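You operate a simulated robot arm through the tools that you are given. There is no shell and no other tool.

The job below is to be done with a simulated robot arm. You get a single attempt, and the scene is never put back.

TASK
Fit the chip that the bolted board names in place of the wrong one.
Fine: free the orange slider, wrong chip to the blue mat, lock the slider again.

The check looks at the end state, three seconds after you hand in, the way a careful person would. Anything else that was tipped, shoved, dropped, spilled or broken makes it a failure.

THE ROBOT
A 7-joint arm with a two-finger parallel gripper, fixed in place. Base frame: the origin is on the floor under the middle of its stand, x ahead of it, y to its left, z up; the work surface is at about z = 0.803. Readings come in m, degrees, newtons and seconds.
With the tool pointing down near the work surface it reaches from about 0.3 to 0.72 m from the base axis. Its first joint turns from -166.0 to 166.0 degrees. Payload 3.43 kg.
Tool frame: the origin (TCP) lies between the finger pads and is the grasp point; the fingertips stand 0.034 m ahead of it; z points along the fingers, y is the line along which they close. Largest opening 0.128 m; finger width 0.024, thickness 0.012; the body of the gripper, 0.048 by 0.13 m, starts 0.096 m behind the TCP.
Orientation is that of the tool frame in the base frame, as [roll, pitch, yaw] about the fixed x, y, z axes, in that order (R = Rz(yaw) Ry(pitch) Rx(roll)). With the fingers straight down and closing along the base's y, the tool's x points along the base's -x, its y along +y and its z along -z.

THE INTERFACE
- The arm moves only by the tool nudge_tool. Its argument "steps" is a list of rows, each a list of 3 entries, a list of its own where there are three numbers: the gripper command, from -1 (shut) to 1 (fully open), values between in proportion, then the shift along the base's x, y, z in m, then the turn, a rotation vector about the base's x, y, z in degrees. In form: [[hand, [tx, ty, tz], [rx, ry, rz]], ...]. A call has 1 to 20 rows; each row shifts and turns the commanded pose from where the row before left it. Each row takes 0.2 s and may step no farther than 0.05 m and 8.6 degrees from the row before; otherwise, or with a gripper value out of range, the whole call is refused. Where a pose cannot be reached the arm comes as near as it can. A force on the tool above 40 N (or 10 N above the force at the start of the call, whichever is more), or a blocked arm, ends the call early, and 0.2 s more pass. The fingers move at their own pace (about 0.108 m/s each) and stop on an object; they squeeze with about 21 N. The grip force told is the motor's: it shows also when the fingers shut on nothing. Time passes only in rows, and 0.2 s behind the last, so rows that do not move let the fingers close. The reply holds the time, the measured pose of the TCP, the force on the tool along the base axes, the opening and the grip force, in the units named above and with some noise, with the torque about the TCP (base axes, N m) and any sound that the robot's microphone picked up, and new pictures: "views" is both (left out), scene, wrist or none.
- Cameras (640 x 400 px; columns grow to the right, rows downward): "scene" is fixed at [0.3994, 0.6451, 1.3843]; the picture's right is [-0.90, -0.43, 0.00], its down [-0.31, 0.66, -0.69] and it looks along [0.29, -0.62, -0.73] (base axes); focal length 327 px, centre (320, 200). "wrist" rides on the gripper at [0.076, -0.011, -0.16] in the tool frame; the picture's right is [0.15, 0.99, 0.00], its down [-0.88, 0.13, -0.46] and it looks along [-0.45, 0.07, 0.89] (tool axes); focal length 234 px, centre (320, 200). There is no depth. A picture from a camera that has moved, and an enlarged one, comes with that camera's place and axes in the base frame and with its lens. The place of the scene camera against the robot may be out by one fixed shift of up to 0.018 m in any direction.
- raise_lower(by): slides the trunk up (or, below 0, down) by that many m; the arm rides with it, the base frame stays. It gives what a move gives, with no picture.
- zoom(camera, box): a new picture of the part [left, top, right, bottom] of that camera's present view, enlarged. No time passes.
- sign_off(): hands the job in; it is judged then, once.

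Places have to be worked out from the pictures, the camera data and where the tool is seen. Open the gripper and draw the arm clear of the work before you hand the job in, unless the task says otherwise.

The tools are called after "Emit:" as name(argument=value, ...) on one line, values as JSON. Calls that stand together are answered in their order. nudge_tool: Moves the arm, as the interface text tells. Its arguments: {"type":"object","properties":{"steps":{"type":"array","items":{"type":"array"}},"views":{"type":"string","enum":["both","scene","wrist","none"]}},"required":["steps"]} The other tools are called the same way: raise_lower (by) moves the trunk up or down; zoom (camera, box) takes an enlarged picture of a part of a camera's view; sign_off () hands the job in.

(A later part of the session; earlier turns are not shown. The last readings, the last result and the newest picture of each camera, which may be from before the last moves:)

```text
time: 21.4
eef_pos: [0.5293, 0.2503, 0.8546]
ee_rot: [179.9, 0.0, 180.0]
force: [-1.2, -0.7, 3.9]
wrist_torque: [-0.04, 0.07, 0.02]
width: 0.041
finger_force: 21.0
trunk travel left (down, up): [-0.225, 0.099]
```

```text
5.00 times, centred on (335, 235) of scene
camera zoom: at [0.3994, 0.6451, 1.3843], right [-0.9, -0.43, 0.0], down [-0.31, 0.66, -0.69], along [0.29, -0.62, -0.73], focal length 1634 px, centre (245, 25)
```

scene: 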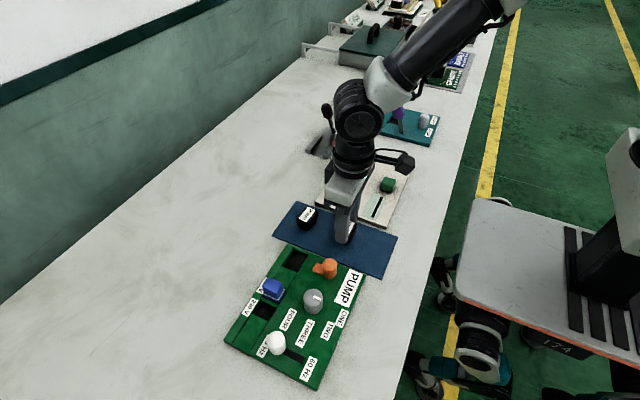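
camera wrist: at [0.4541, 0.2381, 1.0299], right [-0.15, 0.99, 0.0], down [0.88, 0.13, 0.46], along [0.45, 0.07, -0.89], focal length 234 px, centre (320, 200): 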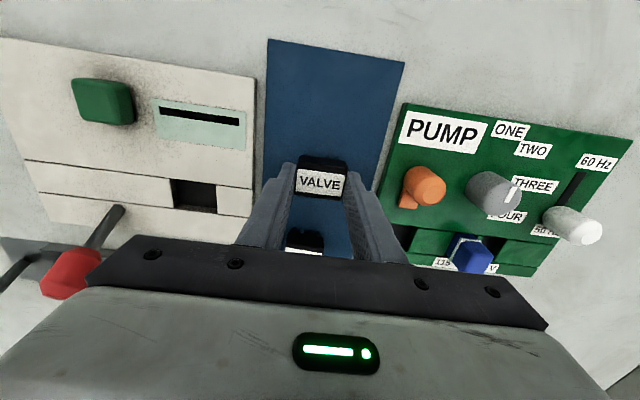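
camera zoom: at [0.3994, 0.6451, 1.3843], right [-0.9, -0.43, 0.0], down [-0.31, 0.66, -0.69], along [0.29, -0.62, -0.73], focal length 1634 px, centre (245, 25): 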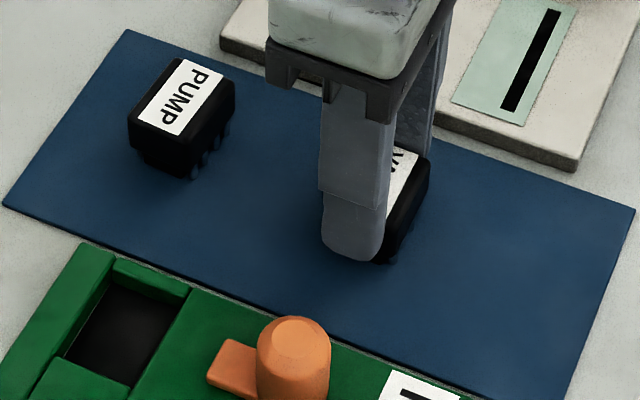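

Fz rose to 3.9 N: the chip is standing on the mat (TCP cmd ≈0.8555). I release and rise.

Emit:
nudge_tool(steps=[[-0.6, [0, 0, 0.0005], [0, 0, 0]], [-0.2, [0, 0, 0], [0, 0, 0]], [-0.1, [0, 0, 0], [0, 0, 0]], [-0.1, [0, 0, 0.01], [0, 0, 0]], [-0.1, [0, 0, 0.02], [0, 0, 0]], [-0.1, [0, 0, 0.03], [0, 0, 0]], [-0.1, [0, 0, 0.02], [0, 0, 0]], [-0.1, [0, 0, 0], [0, 0, 0]]], views="both")

```text
time: 23.2
eef_pos: [0.5297, 0.2472, 0.9335]
ee_rot: [-179.9, 0.0, -180.0]
force: [0.0, 0.2, -0.1]
wrist_torque: [-0.04, -0.01, 0.04]
width: 0.0578
finger_force: 0.0
trunk travel left (down, up): [-0.225, 0.099]
camera wrist: at [0.4549, 0.236, 1.0931], right [-0.15, 0.99, 0.0], down [0.88, 0.13, 0.46], along [0.45, 0.07, -0.89], focal length 234 px, centre (320, 200)
```

scene: 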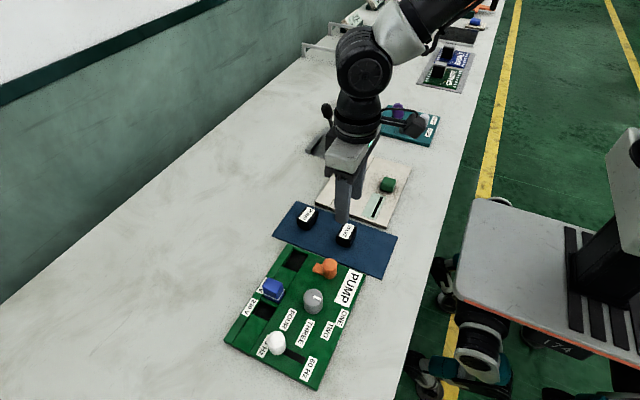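
wrist: 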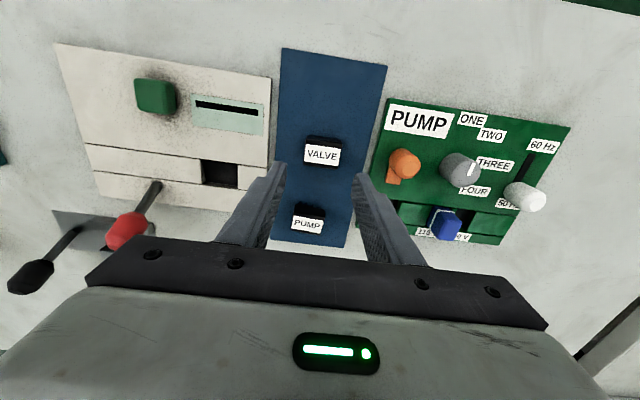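

VALVE stands upright on the mat and the PUMP chip is undisturbed. I move above PUMP at about (0.624, 0.2445), turning −3.3° to match its yaw, and look.

Emit:
nudge_tool(steps=[[-0.1, [0.031, -0.002, 0], [0, 0, -1.1]], [-0.1, [0.031, -0.002, 0], [0, 0, -1.1]], [-0.1, [0.031, -0.001, 0], [0, 0, -1.1]], [-0.1, [0, 0, -0.02], [0, 0, 0]], [-0.1, [0, 0, -0.02], [0, 0, 0]], [-0.1, [0, 0, 0], [0, 0, 0]]], views="both")

Emit:
zoom(camera="wrist", box=[255, 120, 375, 230])

Emit:
zoom(camera="scene", box=[270, 185, 380, 275])

```text
time: 24.6
eef_pos: [0.6209, 0.2456, 0.8946]
ee_rot: [-180.0, 0.0, 176.7]
force: [0.5, -0.9, 0.5]
wrist_torque: [-0.03, 0.02, 0.01]
width: 0.0574
finger_force: 0.0
trunk travel left (down, up): [-0.225, 0.099]
camera wrist: at [0.5448, 0.2389, 1.0534], right [-0.09, 1.0, 0.0], down [0.89, 0.08, 0.46], along [0.45, 0.04, -0.89], focal length 234 px, centre (320, 200)
```

scene: 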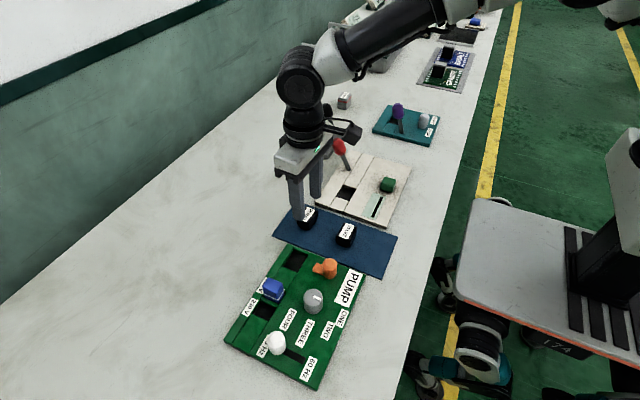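
wrist: 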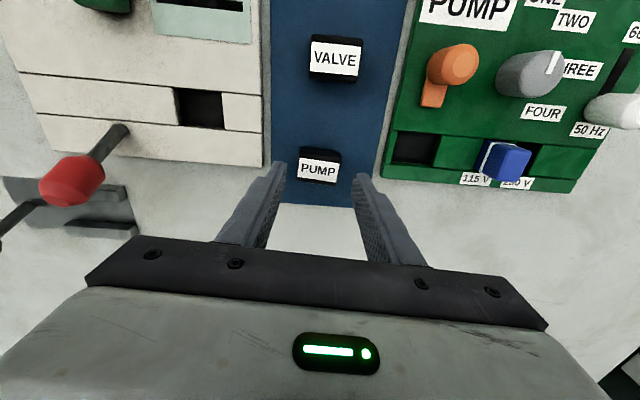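

```text
3.64 times, centred on (315, 175) of wrist
camera zoom: at [0.5448, 0.2389, 1.0534], right [-0.09, 1.0, 0.0], down [0.89, 0.08, 0.46], along [0.45, 0.04, -0.89], focal length 852 px, centre (338, 291)
```

zoom: 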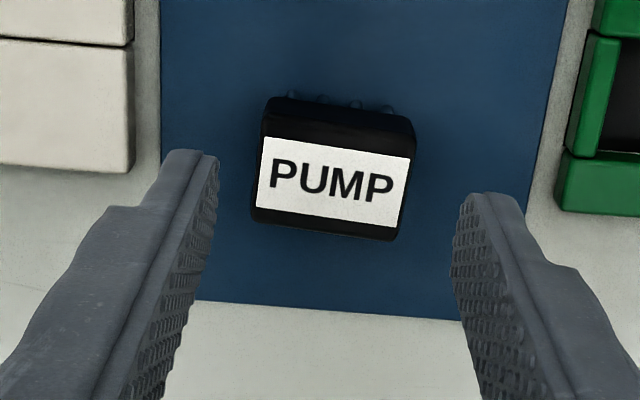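

```text
4.44 times, centred on (325, 230) of scene
camera zoom: at [0.3994, 0.6451, 1.3843], right [-0.9, -0.43, 0.0], down [-0.31, 0.66, -0.69], along [0.29, -0.62, -0.73], focal length 1453 px, centre (298, 67)
```

zoom: 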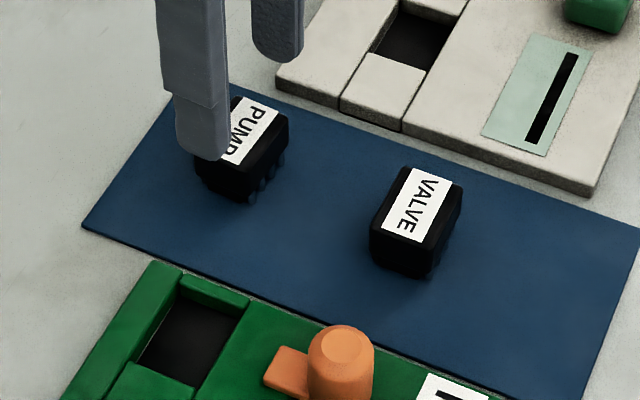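

PUMP chip centre computes to (0.6236, 0.2449), yaw about −3.7°; the tool is at (0.621, 0.2456). I correct 2 mm in x, fine yaw, and descend to the same relative grip height used for VALVE.

Emit:
nudge_tool(steps=[[-0.1, [0.0022, -0.0007, -0.01], [0, 0, -0.4]], [-0.1, [0, 0, -0.015], [0, 0, 0]], [-0.1, [0, 0, -0.015], [0, 0, 0]], [-0.1, [0, 0, 0], [0, 0, 0]]], views="both")

Emit:
zoom(camera="wrist", box=[255, 120, 375, 230])

Emit:
zoom(camera="scene", box=[270, 185, 380, 275])

```text
time: 25.6
eef_pos: [0.6239, 0.2456, 0.8528]
ee_rot: [-180.0, 0.0, 176.2]
force: [-0.2, -0.8, 0.3]
wrist_torque: [0.02, -0.02, 0.02]
width: 0.0576
finger_force: 0.1
trunk travel left (down, up): [-0.225, 0.099]
camera wrist: at [0.5478, 0.2384, 1.014], right [-0.08, 1.0, 0.0], down [0.89, 0.07, 0.46], along [0.45, 0.04, -0.89], focal length 234 px, centre (320, 200)
```

scene: 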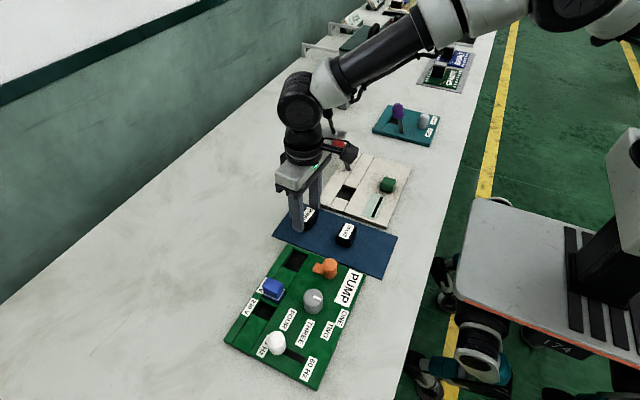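
wrist: 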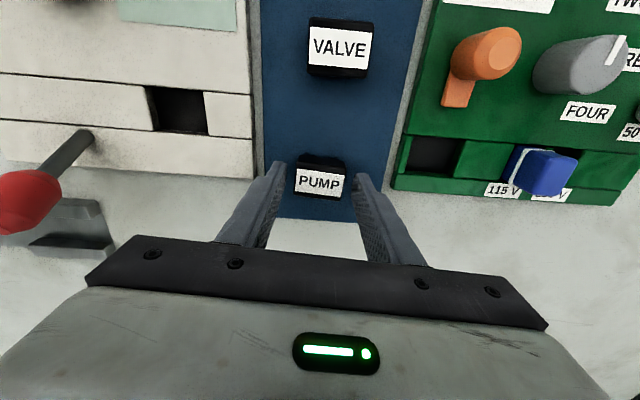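

```text
3.64 times, centred on (315, 175) of wrist
camera zoom: at [0.5478, 0.2384, 1.014], right [-0.08, 1.0, 0.0], down [0.89, 0.07, 0.46], along [0.45, 0.04, -0.89], focal length 852 px, centre (338, 291)
```

zoom: 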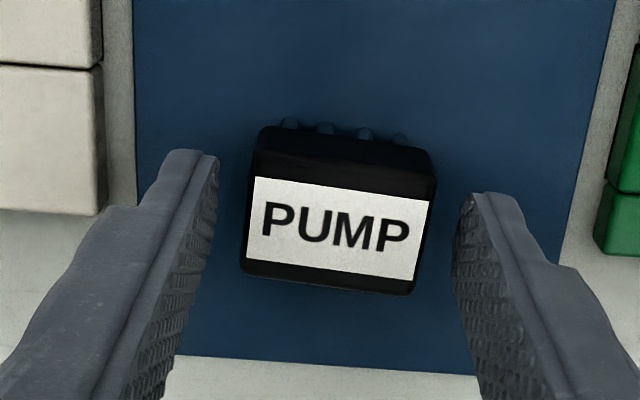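

```text
4.44 times, centred on (325, 230) of scene
camera zoom: at [0.3994, 0.6451, 1.3843], right [-0.9, -0.43, 0.0], down [-0.31, 0.66, -0.69], along [0.29, -0.62, -0.73], focal length 1453 px, centre (298, 67)
```

zoom: 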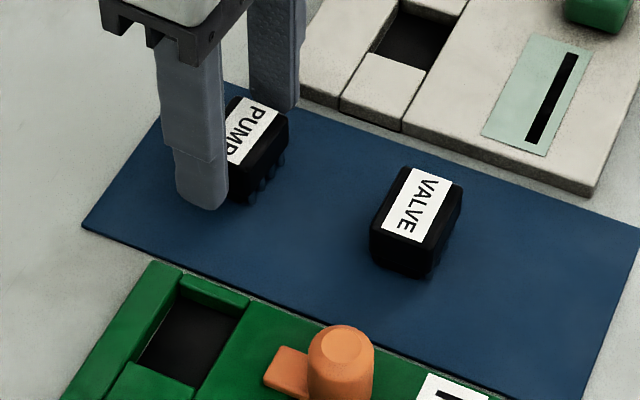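

The fingers are centred about PUMP and parallel to it. I close on it.

Emit:
nudge_tool(steps=[[-0.5, [0, 0, 0], [0, 0, 0]], [-1, [0, 0, 0], [0, 0, 0]], [-1, [0, 0, 0], [0, 0, 0]], [-1, [0, 0, 0], [0, 0, 0]]], views="wrist")

Emit:
zoom(camera="wrist", box=[270, 110, 390, 210])

```text
time: 26.6
eef_pos: [0.6221, 0.2449, 0.854]
ee_rot: [180.0, 0.0, 176.4]
force: [0.9, 0.0, 0.6]
wrist_torque: [-0.03, 0.01, -0.02]
width: 0.041
finger_force: 21.2
trunk travel left (down, up): [-0.225, 0.099]
camera wrist: at [0.5477, 0.2384, 1.0141], right [-0.08, 1.0, 0.0], down [0.89, 0.07, 0.46], along [0.45, 0.04, -0.89], focal length 234 px, centre (320, 200)
```

wrist: 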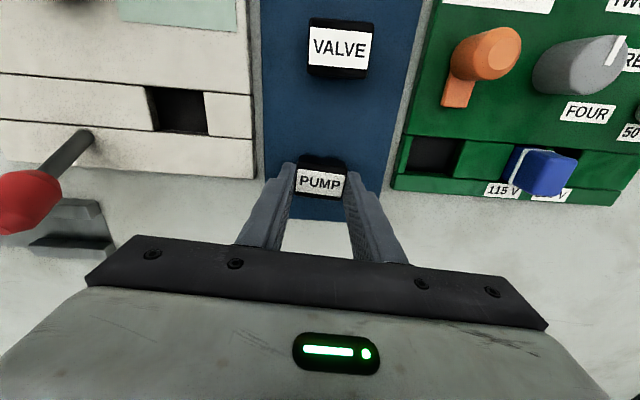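

```text
4.00 times, centred on (330, 160) of wrist
camera zoom: at [0.5477, 0.2384, 1.0141], right [-0.08, 1.0, 0.0], down [0.89, 0.07, 0.46], along [0.45, 0.04, -0.89], focal length 937 px, centre (280, 360)
```

zoom: 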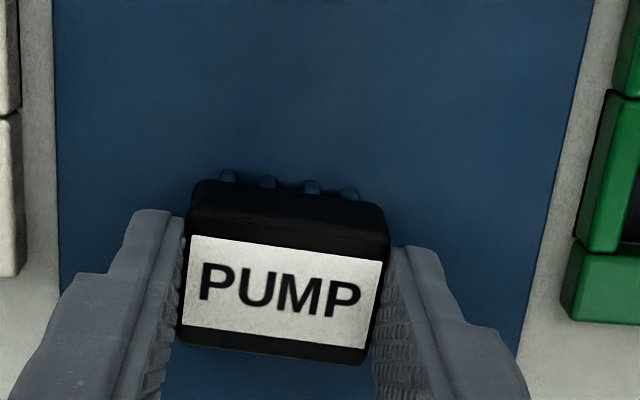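

PUMP sits in the grip exactly as VALVE did (same pixel position), so inserting at the VALVE grasp pose should reproduce the seat. I lift it, turn back +3.7° and carry it above the socket.

Emit:
nudge_tool(steps=[[-1, [0, 0, 0.005], [0, 0, 0]], [-1, [0, 0, 0.01], [0, 0, 0]], [-1, [0, 0, 0.02], [0, 0, 0]], [-1, [0, 0, 0.02], [0, 0, 0]], [-1, [0, 0, 0.02], [0, 0, 0]], [-1, [-0.0063, 0.025, 0], [0, 0, 0.9]], [-1, [-0.0063, 0.025, 0], [0, 0, 0.9]], [-1, [-0.0063, 0.025, 0], [0, 0, 0.9]], [-1, [-0.0063, 0.0247, 0], [0, 0, 1.0]], [-1, [0, 0, 0], [0, 0, 0]]], views="both")

Emit:
zoom(camera="wrist", box=[270, 110, 390, 210])

Emit:
zoom(camera="scene", box=[255, 195, 345, 285])

```text
time: 28.8
eef_pos: [0.6007, 0.3425, 0.9321]
ee_rot: [-180.0, 0.0, -180.0]
force: [0.4, 0.3, -1.1]
wrist_torque: [-0.03, -0.02, 0.0]
width: 0.0408
finger_force: 21.1
trunk travel left (down, up): [-0.225, 0.099]
camera wrist: at [0.5256, 0.3321, 1.0914], right [-0.15, 0.99, 0.0], down [0.88, 0.13, 0.46], along [0.45, 0.07, -0.89], focal length 234 px, centre (320, 200)
```

scene: 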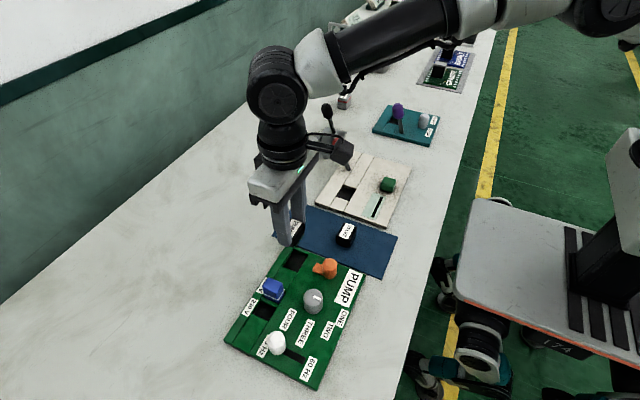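
wrist: 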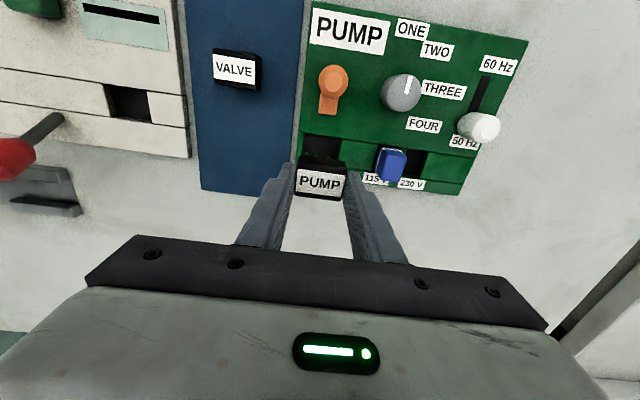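

```text
4.00 times, centred on (330, 160) of wrist
camera zoom: at [0.5256, 0.3321, 1.0914], right [-0.15, 0.99, 0.0], down [0.88, 0.13, 0.46], along [0.45, 0.07, -0.89], focal length 937 px, centre (280, 360)
```

zoom: 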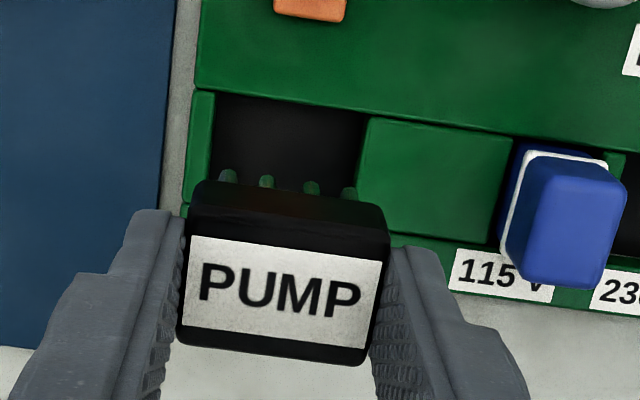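

```text
4.44 times, centred on (300, 240) of scene
camera zoom: at [0.3994, 0.6451, 1.3843], right [-0.9, -0.43, 0.0], down [-0.31, 0.66, -0.69], along [0.29, -0.62, -0.73], focal length 1453 px, centre (409, 22)
```

zoom: 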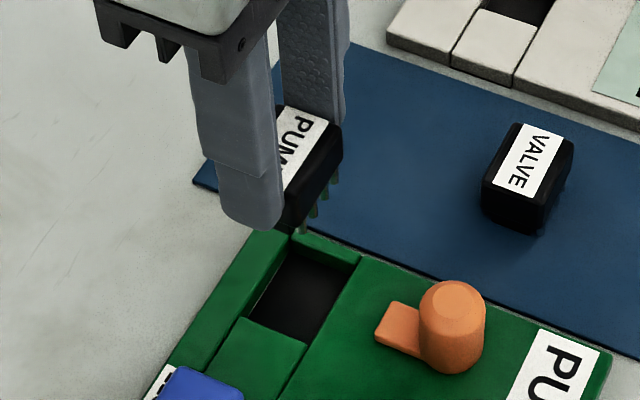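

Compared with the VALVE picture the pocket is shifted ~3 px, i.e. I am about 0.8 mm too far toward −y and 0.6 mm too far +x. I correct and descend to a hover just above the pocket.

Emit:
nudge_tool(steps=[[-1, [-0.0006, 0.0008, -0.015], [0, 0, 0]], [-1, [0, 0, -0.015], [0, 0, 0]], [-1, [0, 0, -0.013], [0, 0, 0]], [-1, [0, 0, 0], [0, 0, 0]]], views="both")

Emit:
zoom(camera="wrist", box=[270, 110, 390, 210])

Emit:
zoom(camera="scene", box=[255, 215, 335, 285])

```text
time: 29.8
eef_pos: [0.6022, 0.3433, 0.8866]
ee_rot: [180.0, 0.1, -179.9]
force: [0.2, 0.6, -0.8]
wrist_torque: [0.04, 0.0, -0.01]
width: 0.0411
finger_force: 21.2
trunk travel left (down, up): [-0.225, 0.099]
camera wrist: at [0.5257, 0.3311, 1.0465], right [-0.15, 0.99, 0.0], down [0.88, 0.13, 0.46], along [0.45, 0.07, -0.89], focal length 234 px, centre (320, 200)
```

scene: 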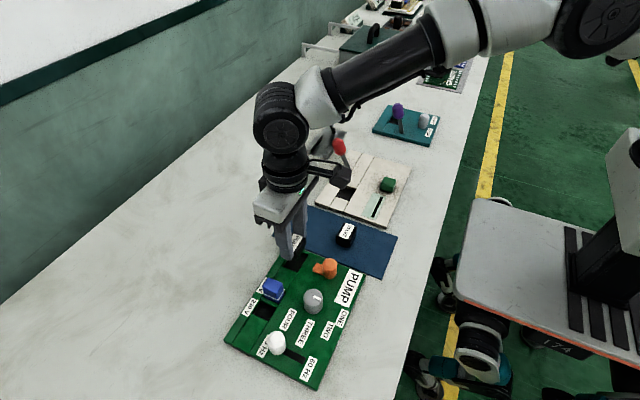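
wrist: 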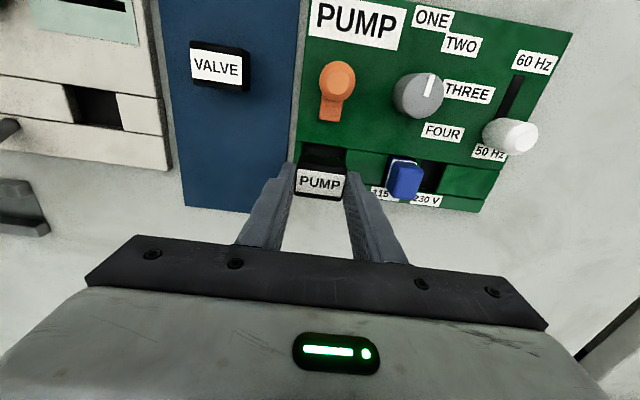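

```text
4.00 times, centred on (330, 160) of wrist
camera zoom: at [0.5257, 0.3311, 1.0465], right [-0.15, 0.99, 0.0], down [0.88, 0.13, 0.46], along [0.45, 0.07, -0.89], focal length 937 px, centre (280, 360)
```

zoom: 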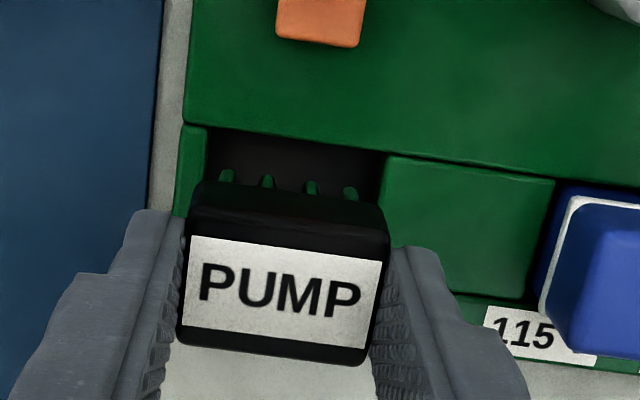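

```text
5.71 times, centred on (295, 250) of scene
camera zoom: at [0.3994, 0.6451, 1.3843], right [-0.9, -0.43, 0.0], down [-0.31, 0.66, -0.69], along [0.29, -0.62, -0.73], focal length 1868 px, centre (463, -86)
```

zoom: 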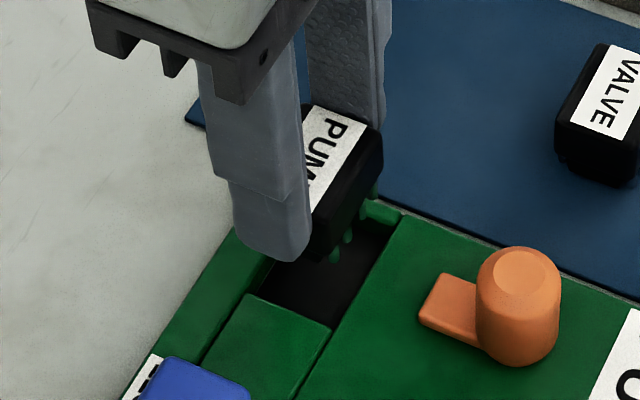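

Chip y is centred on the pocket within ~0.5 mm; in x it looks ~1 mm too far +x. I shift −1 mm in x and lower to ~3–4 mm above the rim to re-check with little parallax.

Emit:
nudge_tool(steps=[[-1, [-0.001, 0, -0.006], [0, 0, 0]], [-1, [0, 0, -0.006], [0, 0, 0]], [-1, [0, 0, -0.004], [0, 0, 0]], [-1, [0, 0, 0], [0, 0, 0]]], views="wrist")

Emit:
zoom(camera="wrist", box=[280, 130, 370, 210])

Emit:
zoom(camera="scene", box=[265, 225, 325, 285])

```text
time: 30.8
eef_pos: [0.5995, 0.3464, 0.8701]
ee_rot: [-180.0, 0.0, 179.9]
force: [-0.2, 0.7, -0.5]
wrist_torque: [-0.02, 0.0, 0.01]
width: 0.0409
finger_force: 20.4
trunk travel left (down, up): [-0.225, 0.099]
camera wrist: at [0.5237, 0.3343, 1.03], right [-0.15, 0.99, 0.0], down [0.88, 0.13, 0.46], along [0.45, 0.07, -0.89], focal length 234 px, centre (320, 200)
```

wrist: 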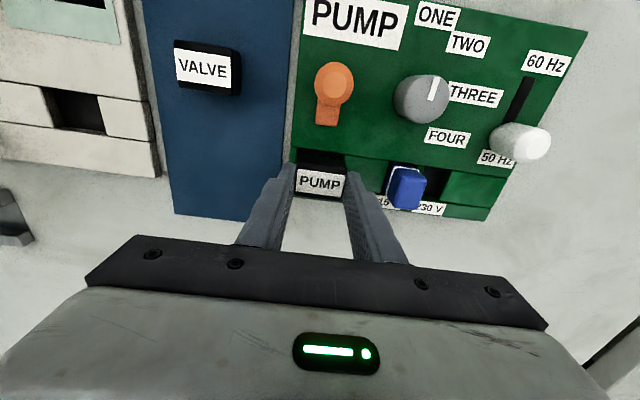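

```text
5.00 times, centred on (325, 170) of wrist
camera zoom: at [0.5237, 0.3343, 1.03], right [-0.15, 0.99, 0.0], down [0.88, 0.13, 0.46], along [0.45, 0.07, -0.89], focal length 1171 px, centre (295, 350)
```

zoom: 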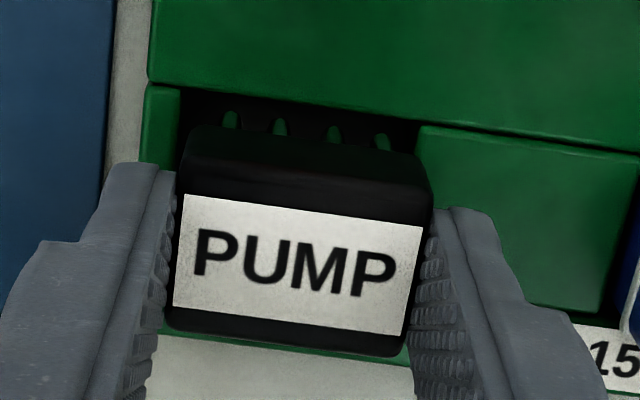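

```text
6.67 times, centred on (295, 255) of scene
camera zoom: at [0.3994, 0.6451, 1.3843], right [-0.9, -0.43, 0.0], down [-0.31, 0.66, -0.69], along [0.29, -0.62, -0.73], focal length 2179 px, centre (487, -167)
```

zoom: 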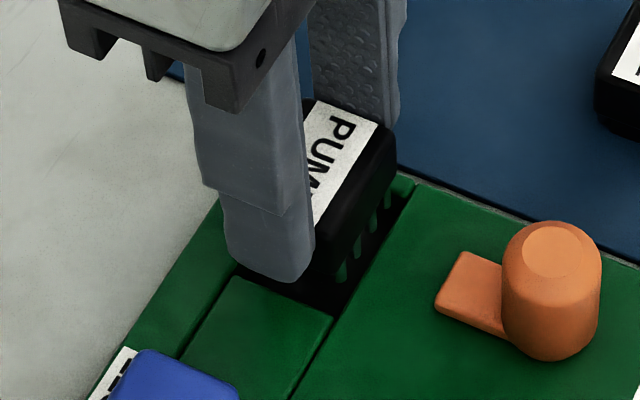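

The image shows the chip now ~2 mm too far +y relative to the pocket (reading y 0.3464 agrees), while x is good (18 mm from the rim edge, as VALVE was). I shift −2 mm in y and re-check.

Emit:
nudge_tool(steps=[[-1, [0, -0.002, 0], [0, 0, 0]], [-1, [0, 0, 0], [0, 0, 0]]], views="wrist")

Emit:
zoom(camera="wrist", box=[280, 130, 370, 210])

Emit:
zoom(camera="scene", box=[265, 225, 325, 285])

```text
time: 31.4
eef_pos: [0.5994, 0.3445, 0.8689]
ee_rot: [179.9, 0.0, -180.0]
force: [0.5, 0.5, -0.2]
wrist_torque: [0.02, -0.02, -0.06]
width: 0.041
finger_force: 21.2
trunk travel left (down, up): [-0.225, 0.099]
camera wrist: at [0.5237, 0.3319, 1.0299], right [-0.15, 0.99, 0.0], down [0.88, 0.13, 0.46], along [0.45, 0.07, -0.89], focal length 234 px, centre (320, 200)
```

wrist: 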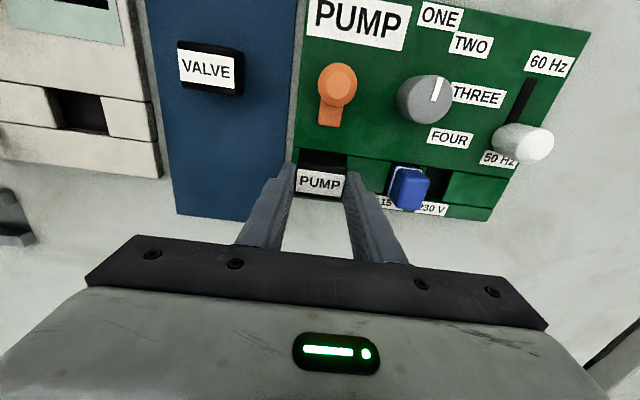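

```text
5.00 times, centred on (325, 170) of wrist
camera zoom: at [0.5237, 0.3319, 1.0299], right [-0.15, 0.99, 0.0], down [0.88, 0.13, 0.46], along [0.45, 0.07, -0.89], focal length 1171 px, centre (295, 350)
```

zoom: 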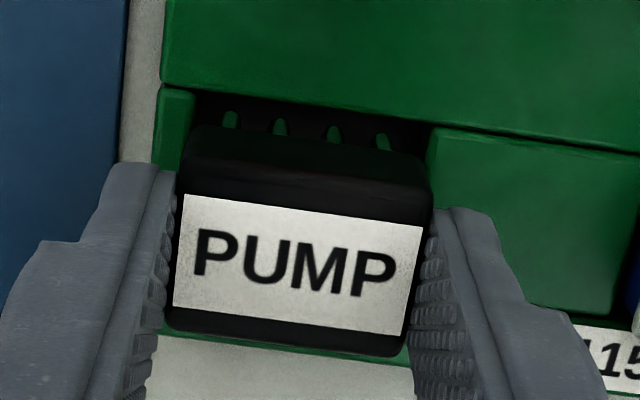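

```text
6.67 times, centred on (295, 255) of scene
camera zoom: at [0.3994, 0.6451, 1.3843], right [-0.9, -0.43, 0.0], down [-0.31, 0.66, -0.69], along [0.29, -0.62, -0.73], focal length 2179 px, centre (487, -167)
```

zoom: 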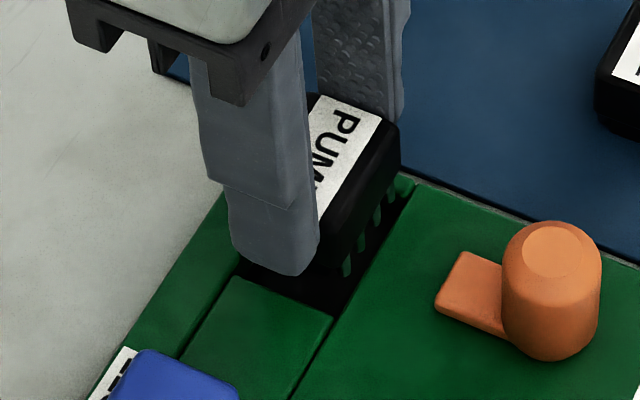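

Now the chip is centred on the pocket in y (within 0.5 mm) and x. I lower gently in 2 mm steps, watching the force.

Emit:
nudge_tool(steps=[[-1, [0, 0, -0.002], [0, 0, 0]], [-1, [0, 0, -0.002], [0, 0, 0]], [-1, [0, 0, -0.002], [0, 0, 0]], [-1, [0, 0, 0], [0, 0, 0]]], views="wrist")

Emit:
zoom(camera="wrist", box=[280, 130, 370, 210])

Emit:
zoom(camera="scene", box=[265, 225, 325, 285])

```text
time: 32.4
eef_pos: [0.5982, 0.3428, 0.8662]
ee_rot: [179.9, 0.0, 179.9]
force: [0.5, 0.3, 0.1]
wrist_torque: [0.02, -0.02, 0.0]
width: 0.0406
finger_force: 21.1
trunk travel left (down, up): [-0.225, 0.099]
camera wrist: at [0.5231, 0.3319, 1.0248], right [-0.15, 0.99, 0.0], down [0.88, 0.13, 0.46], along [0.45, 0.07, -0.89], focal length 234 px, centre (320, 200)
```

wrist: 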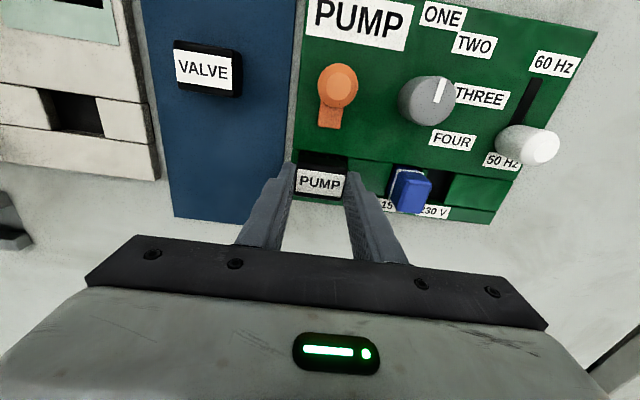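

```text
5.00 times, centred on (325, 170) of wrist
camera zoom: at [0.5231, 0.3319, 1.0248], right [-0.15, 0.99, 0.0], down [0.88, 0.13, 0.46], along [0.45, 0.07, -0.89], focal length 1171 px, centre (295, 350)
```

zoom: 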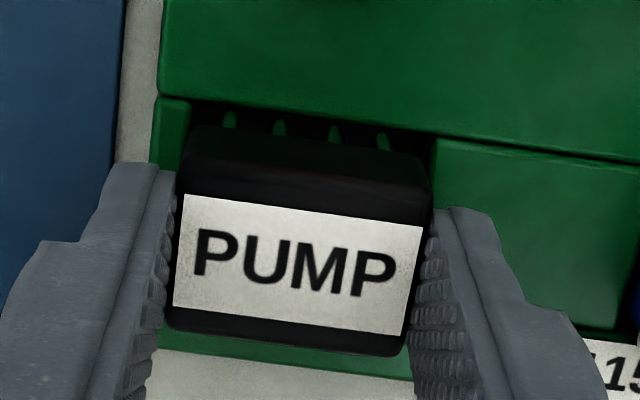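

```text
6.67 times, centred on (295, 255) of scene
camera zoom: at [0.3994, 0.6451, 1.3843], right [-0.9, -0.43, 0.0], down [-0.31, 0.66, -0.69], along [0.29, -0.62, -0.73], focal length 2179 px, centre (487, -167)
```

zoom: 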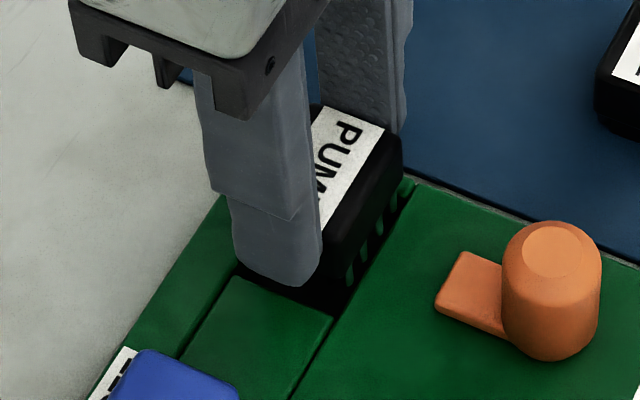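

Still centred with no force. I continue down.

Emit:
nudge_tool(steps=[[-1, [0, 0, -0.002], [0, 0, 0]], [-1, [0, 0, -0.002], [0, 0, 0]], [-1, [0, 0, -0.002], [0, 0, 0]], [-1, [0, 0, 0], [0, 0, 0]]], views="wrist")

Emit:
zoom(camera="wrist", box=[280, 130, 370, 210])

Emit:
zoom(camera="scene", box=[265, 225, 325, 285])

```text
time: 33.4
eef_pos: [0.5984, 0.3432, 0.8614]
ee_rot: [179.8, 0.2, -179.9]
force: [-0.3, 2.6, 16.0]
wrist_torque: [0.04, 0.06, 0.0]
width: 0.0413
finger_force: 21.3
trunk travel left (down, up): [-0.225, 0.099]
camera wrist: at [0.5224, 0.3305, 1.0217], right [-0.15, 0.99, 0.0], down [0.88, 0.13, 0.46], along [0.45, 0.07, -0.89], focal length 234 px, centre (320, 200)
```

wrist: 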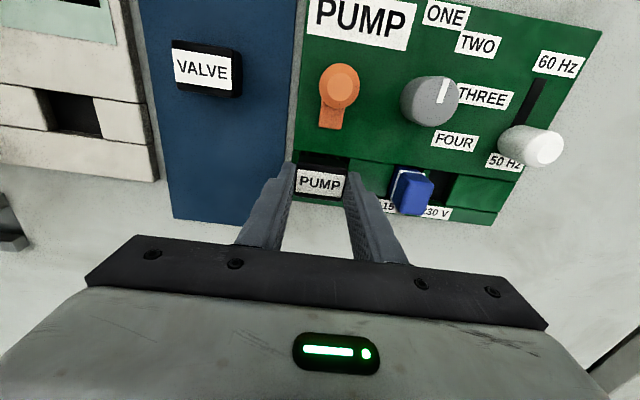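

```text
5.00 times, centred on (325, 170) of wrist
camera zoom: at [0.5224, 0.3305, 1.0217], right [-0.15, 0.99, 0.0], down [0.88, 0.13, 0.46], along [0.45, 0.07, -0.89], focal length 1171 px, centre (295, 350)
```

zoom: 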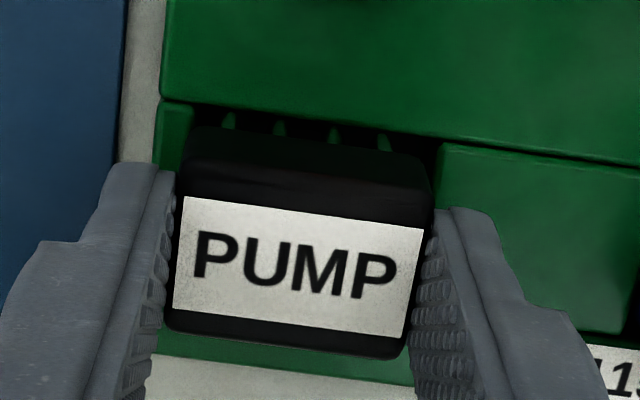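

```text
6.67 times, centred on (295, 255) of scene
camera zoom: at [0.3994, 0.6451, 1.3843], right [-0.9, -0.43, 0.0], down [-0.31, 0.66, -0.69], along [0.29, -0.62, -0.73], focal length 2179 px, centre (487, -167)
```

zoom: 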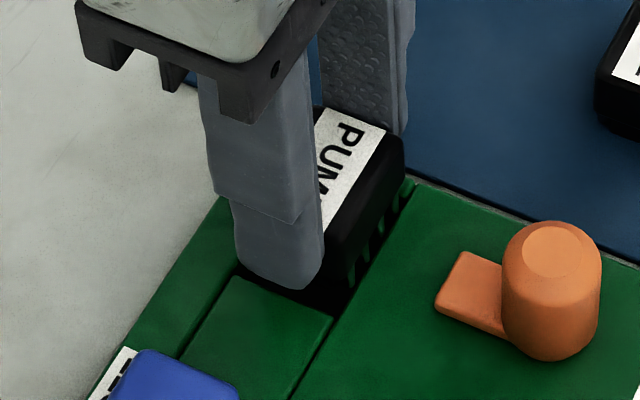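

Fz jumped to 16 N at z≈0.862, so the pins are touching something near the rim. I look closely before doing anything else.

Emit:
zoom(camera="scene", box=[285, 235, 315, 275])

Emit:
zoom(camera="wrist", box=[290, 140, 350, 180])

```text
10.00 times, centred on (300, 255) of scene
camera zoom: at [0.3994, 0.6451, 1.3843], right [-0.9, -0.43, 0.0], down [-0.31, 0.66, -0.69], along [0.29, -0.62, -0.73], focal length 3269 px, centre (520, -350)
```

zoom: 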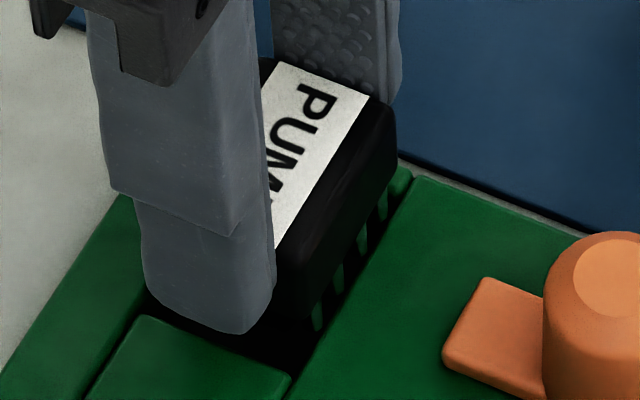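

```text
10.00 times, centred on (320, 160) of wrist
camera zoom: at [0.5224, 0.3305, 1.0217], right [-0.15, 0.99, 0.0], down [0.88, 0.13, 0.46], along [0.45, 0.07, -0.89], focal length 2342 px, centre (320, 600)
```

zoom: 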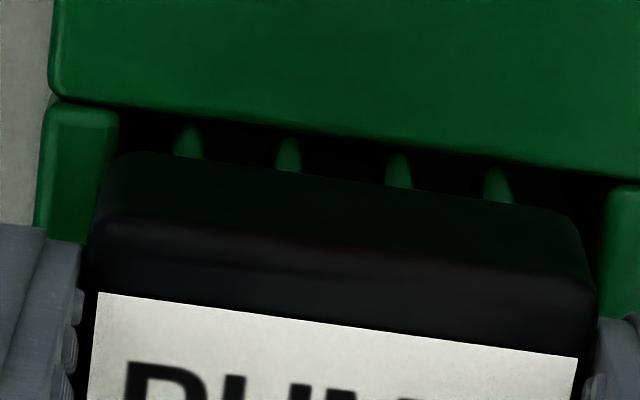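

The torque is near zero, so the contact is even: the tapered pins seem to be resting on the socket rather than the rim. I lift off and move aside to look into the empty pocket for pin holes.

Emit:
nudge_tool(steps=[[-1, [0, 0, 0.005], [0, 0, 0]], [-1, [0, 0, 0.01], [0, 0, 0]], [-1, [0, 0, 0.02], [0, 0, 0]], [-1, [0, 0, 0.02], [0, 0, 0]], [-1, [0, 0, 0.015], [0, 0, 0]], [-1, [0, -0.03, 0], [0, 0, 0]], [-1, [0, -0.03, 0], [0, 0, 0]], [-1, [0, -0.03, 0], [0, 0, 0]], [-1, [0, 0, 0], [0, 0, 0]]], views="both")

Emit:
zoom(camera="wrist", box=[370, 130, 450, 190])

Emit:
zoom(camera="scene", box=[275, 240, 320, 275])

```text
time: 35.4
eef_pos: [0.5988, 0.2507, 0.9267]
ee_rot: [179.9, 0.0, 179.9]
force: [1.2, -0.4, 0.4]
wrist_torque: [0.0, -0.01, -0.01]
width: 0.0409
finger_force: 21.3
trunk travel left (down, up): [-0.225, 0.099]
camera wrist: at [0.5231, 0.2386, 1.0873], right [-0.15, 0.99, 0.0], down [0.88, 0.13, 0.46], along [0.45, 0.07, -0.89], focal length 234 px, centre (320, 200)
```

scene: 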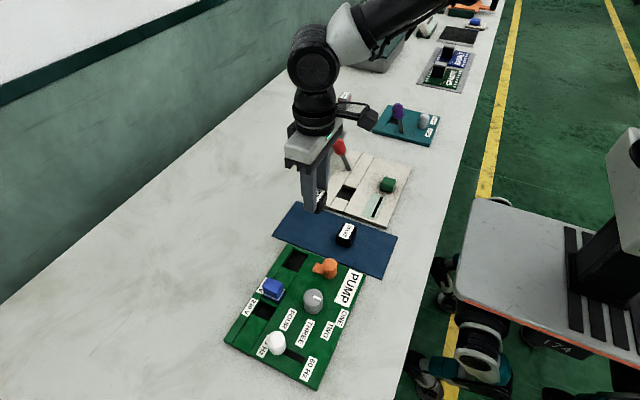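
wrist: 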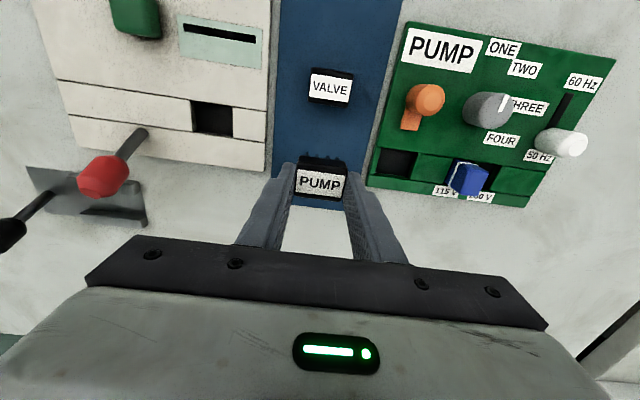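

```text
6.67 times, centred on (410, 160) of wrist
camera zoom: at [0.5231, 0.2386, 1.0873], right [-0.15, 0.99, 0.0], down [0.88, 0.13, 0.46], along [0.45, 0.07, -0.89], focal length 1561 px, centre (-280, 467)
```

zoom: 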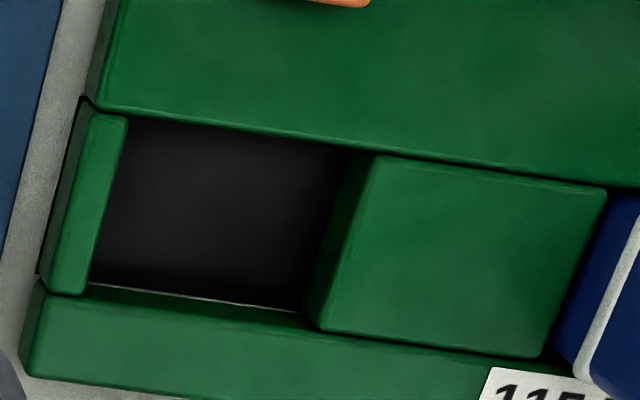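

```text
11.43 times, centred on (298, 258) of scene
camera zoom: at [0.3994, 0.6451, 1.3843], right [-0.9, -0.43, 0.0], down [-0.31, 0.66, -0.69], along [0.29, -0.62, -0.73], focal length 3736 px, centre (577, -457)
```

zoom: 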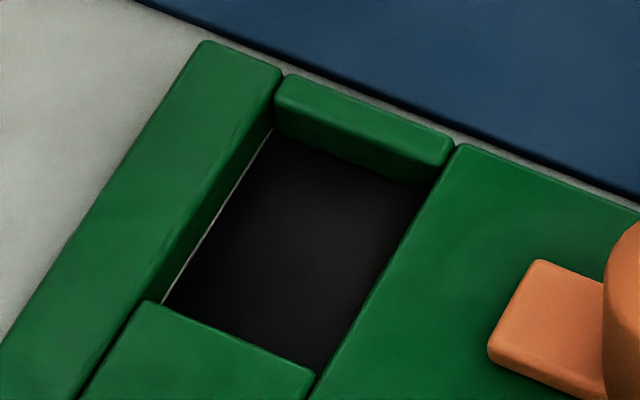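

The pocket is plain: flat black floor ~11 mm deep, rim 32.5 mm × 45 mm, no holes. VALVE sat ~19 mm (label centre) from the −x rim while PUMP was at ~17.3 mm, so the −x pins were on the rim bevel. I check that the chip hasn't shifted in the grip.

Emit:
zoom(camera="wrist", box=[270, 110, 390, 210])

Emit:
zoom(camera="scene", box=[285, 165, 345, 225])

Emit:
zoom(camera="wrist", box=[295, 60, 365, 110])

```text
4.00 times, centred on (330, 160) of wrist
camera zoom: at [0.5231, 0.2386, 1.0873], right [-0.15, 0.99, 0.0], down [0.88, 0.13, 0.46], along [0.45, 0.07, -0.89], focal length 937 px, centre (280, 360)
```

zoom: 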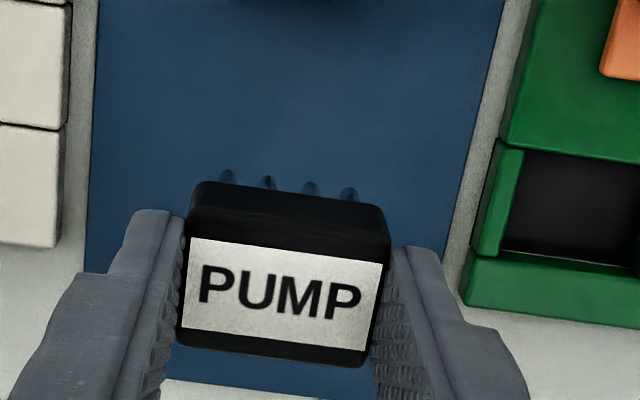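

```text
6.67 times, centred on (315, 195) of scene
camera zoom: at [0.3994, 0.6451, 1.3843], right [-0.9, -0.43, 0.0], down [-0.31, 0.66, -0.69], along [0.29, -0.62, -0.73], focal length 2179 px, centre (353, 233)
```

zoom: 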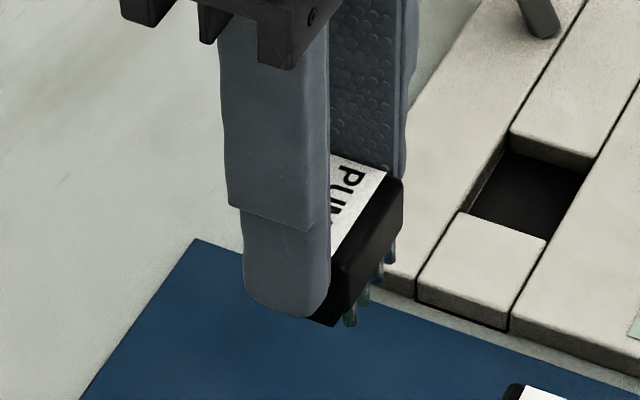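

```text
8.00 times, centred on (330, 85) of wrist
camera zoom: at [0.5231, 0.2386, 1.0873], right [-0.15, 0.99, 0.0], down [0.88, 0.13, 0.46], along [0.45, 0.07, -0.89], focal length 1873 px, centre (240, 1120)
```

zoom: 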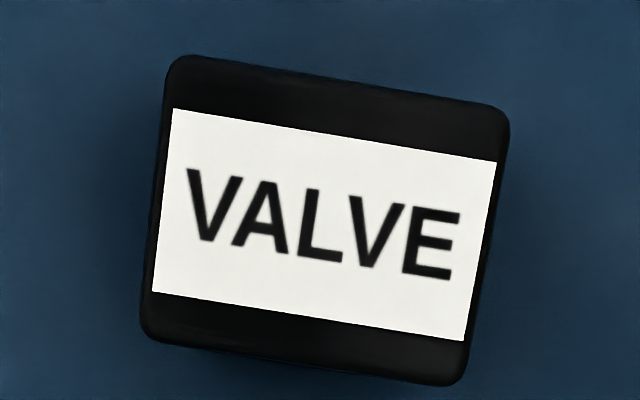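

PUMP is still held level. The overhead view of VALVE shows the body is ~33 mm in x, and the scene view gives a pocket ~34.8 mm wide, so x clearance is under 1 mm each side; PUMP was ~1 mm too far −x. I return over the pocket with +1 mm x, +0.6 mm y, and hover ~5 mm above.

Emit:
nudge_tool(steps=[[-1, [0.001, 0.03, 0], [0, 0, 0]], [-1, [0, 0.03, 0], [0, 0, 0]], [-1, [0, 0.0306, 0], [0, 0, 0]], [-1, [0, 0, -0.02], [0, 0, 0]], [-1, [0, 0, -0.02], [0, 0, 0]], [-1, [0, 0, -0.015], [0, 0, 0]], [-1, [0, 0, -0.004], [0, 0, 0]], [-1, [0, 0, 0], [0, 0, 0]]], views="wrist")

Emit:
zoom(camera="wrist", box=[280, 130, 370, 210])

Emit:
zoom(camera="wrist", box=[290, 140, 350, 180])

Emit:
zoom(camera="scene", box=[285, 235, 315, 275])

```text
time: 37.2
eef_pos: [0.6007, 0.3429, 0.8709]
ee_rot: [-180.0, -0.1, -180.0]
force: [-0.3, 0.0, 0.3]
wrist_torque: [-0.06, -0.04, 0.0]
width: 0.0411
finger_force: 20.5
trunk travel left (down, up): [-0.225, 0.099]
camera wrist: at [0.5247, 0.3309, 1.0303], right [-0.15, 0.99, 0.0], down [0.88, 0.13, 0.46], along [0.45, 0.07, -0.89], focal length 234 px, centre (320, 200)
```

wrist: 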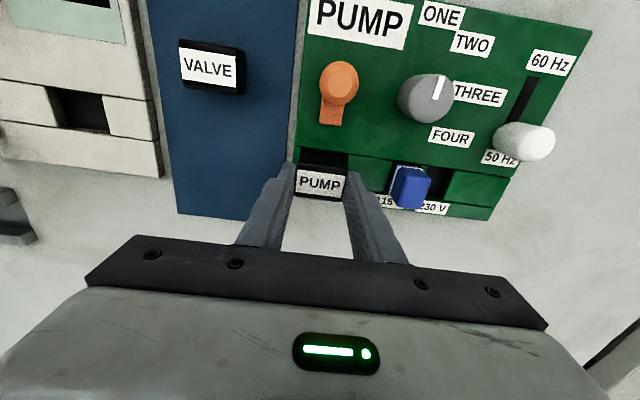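

```text
5.00 times, centred on (325, 170) of wrist
camera zoom: at [0.5247, 0.3309, 1.0303], right [-0.15, 0.99, 0.0], down [0.88, 0.13, 0.46], along [0.45, 0.07, -0.89], focal length 1171 px, centre (295, 350)
```

zoom: 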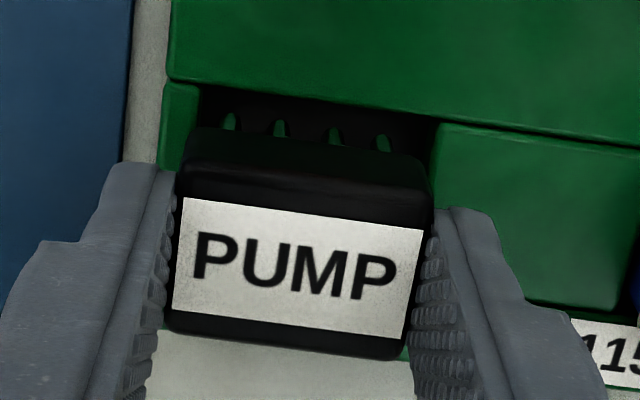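

```text
10.00 times, centred on (320, 160) of wrist
camera zoom: at [0.5247, 0.3309, 1.0303], right [-0.15, 0.99, 0.0], down [0.88, 0.13, 0.46], along [0.45, 0.07, -0.89], focal length 2342 px, centre (320, 600)
```

zoom: 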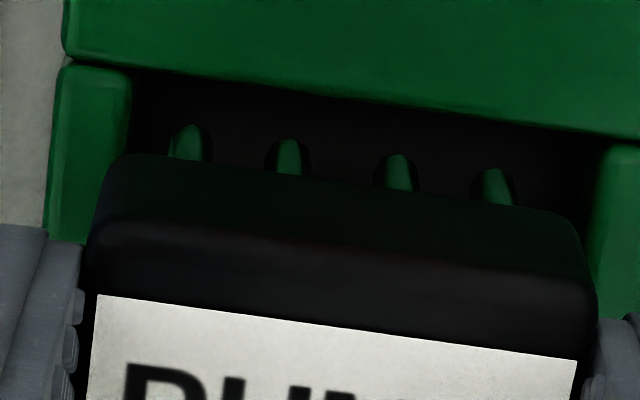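

```text
10.00 times, centred on (300, 255) of scene
camera zoom: at [0.3994, 0.6451, 1.3843], right [-0.9, -0.43, 0.0], down [-0.31, 0.66, -0.69], along [0.29, -0.62, -0.73], focal length 3269 px, centre (520, -350)
```

zoom: 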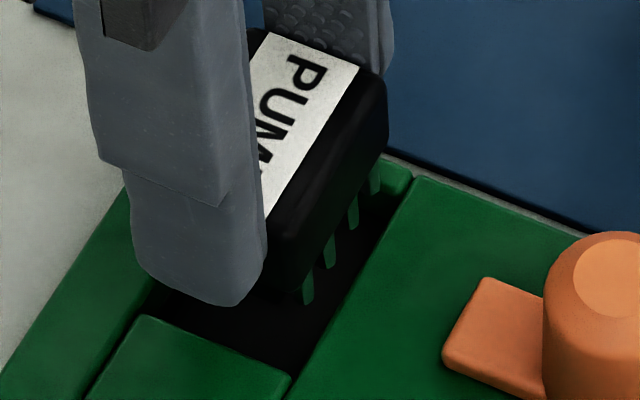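

Now the label centre is ~19.0 mm from the −x rim (same as VALVE when seated) and y within 1 mm. I descend 4 mm and check again.

Emit:
nudge_tool(steps=[[-1, [0, 0.0004, -0.002], [0, 0, 0]], [-1, [0, 0, -0.002], [0, 0, 0]], [-1, [0, 0, -0.001], [0, 0, 0]], [-1, [0, 0, 0], [0, 0, 0]]], views="wrist")

Emit:
zoom(camera="wrist", box=[280, 130, 370, 210])

Emit:
zoom(camera="scene", box=[285, 235, 315, 275])

```text
time: 38.2
eef_pos: [0.6006, 0.3427, 0.8643]
ee_rot: [180.0, 0.0, -180.0]
force: [0.3, -0.4, -0.7]
wrist_torque: [0.05, -0.02, -0.01]
width: 0.0412
finger_force: 21.0
trunk travel left (down, up): [-0.225, 0.099]
camera wrist: at [0.5251, 0.3311, 1.0245], right [-0.15, 0.99, 0.0], down [0.88, 0.13, 0.46], along [0.45, 0.07, -0.89], focal length 234 px, centre (320, 200)
```

wrist: 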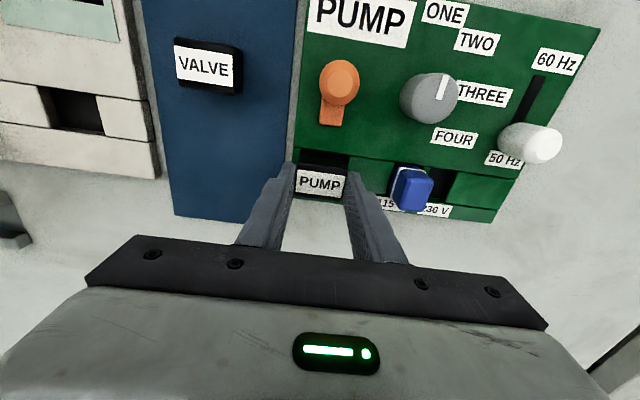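

```text
5.00 times, centred on (325, 170) of wrist
camera zoom: at [0.5251, 0.3311, 1.0245], right [-0.15, 0.99, 0.0], down [0.88, 0.13, 0.46], along [0.45, 0.07, -0.89], focal length 1171 px, centre (295, 350)
```

zoom: 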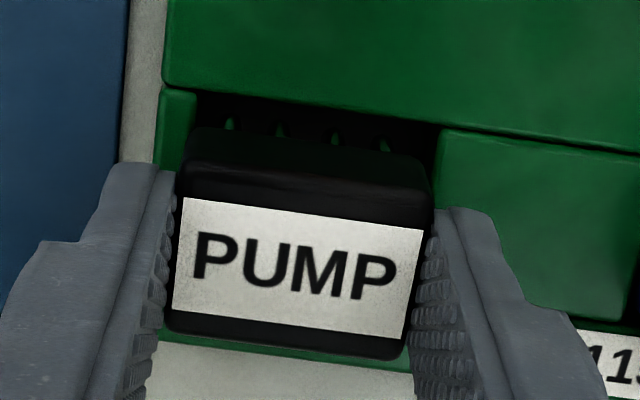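

```text
10.00 times, centred on (300, 255) of scene
camera zoom: at [0.3994, 0.6451, 1.3843], right [-0.9, -0.43, 0.0], down [-0.31, 0.66, -0.69], along [0.29, -0.62, -0.73], focal length 3269 px, centre (520, -350)
```

zoom: 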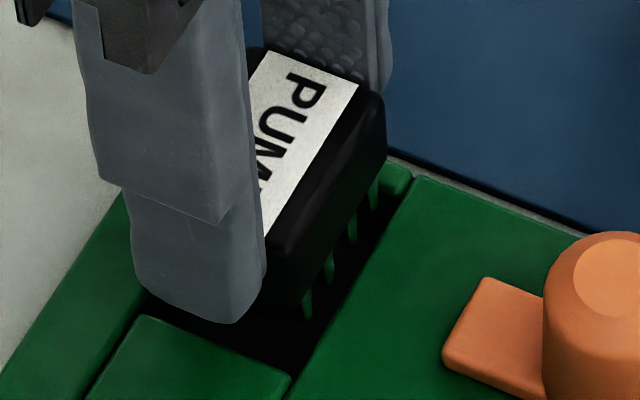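

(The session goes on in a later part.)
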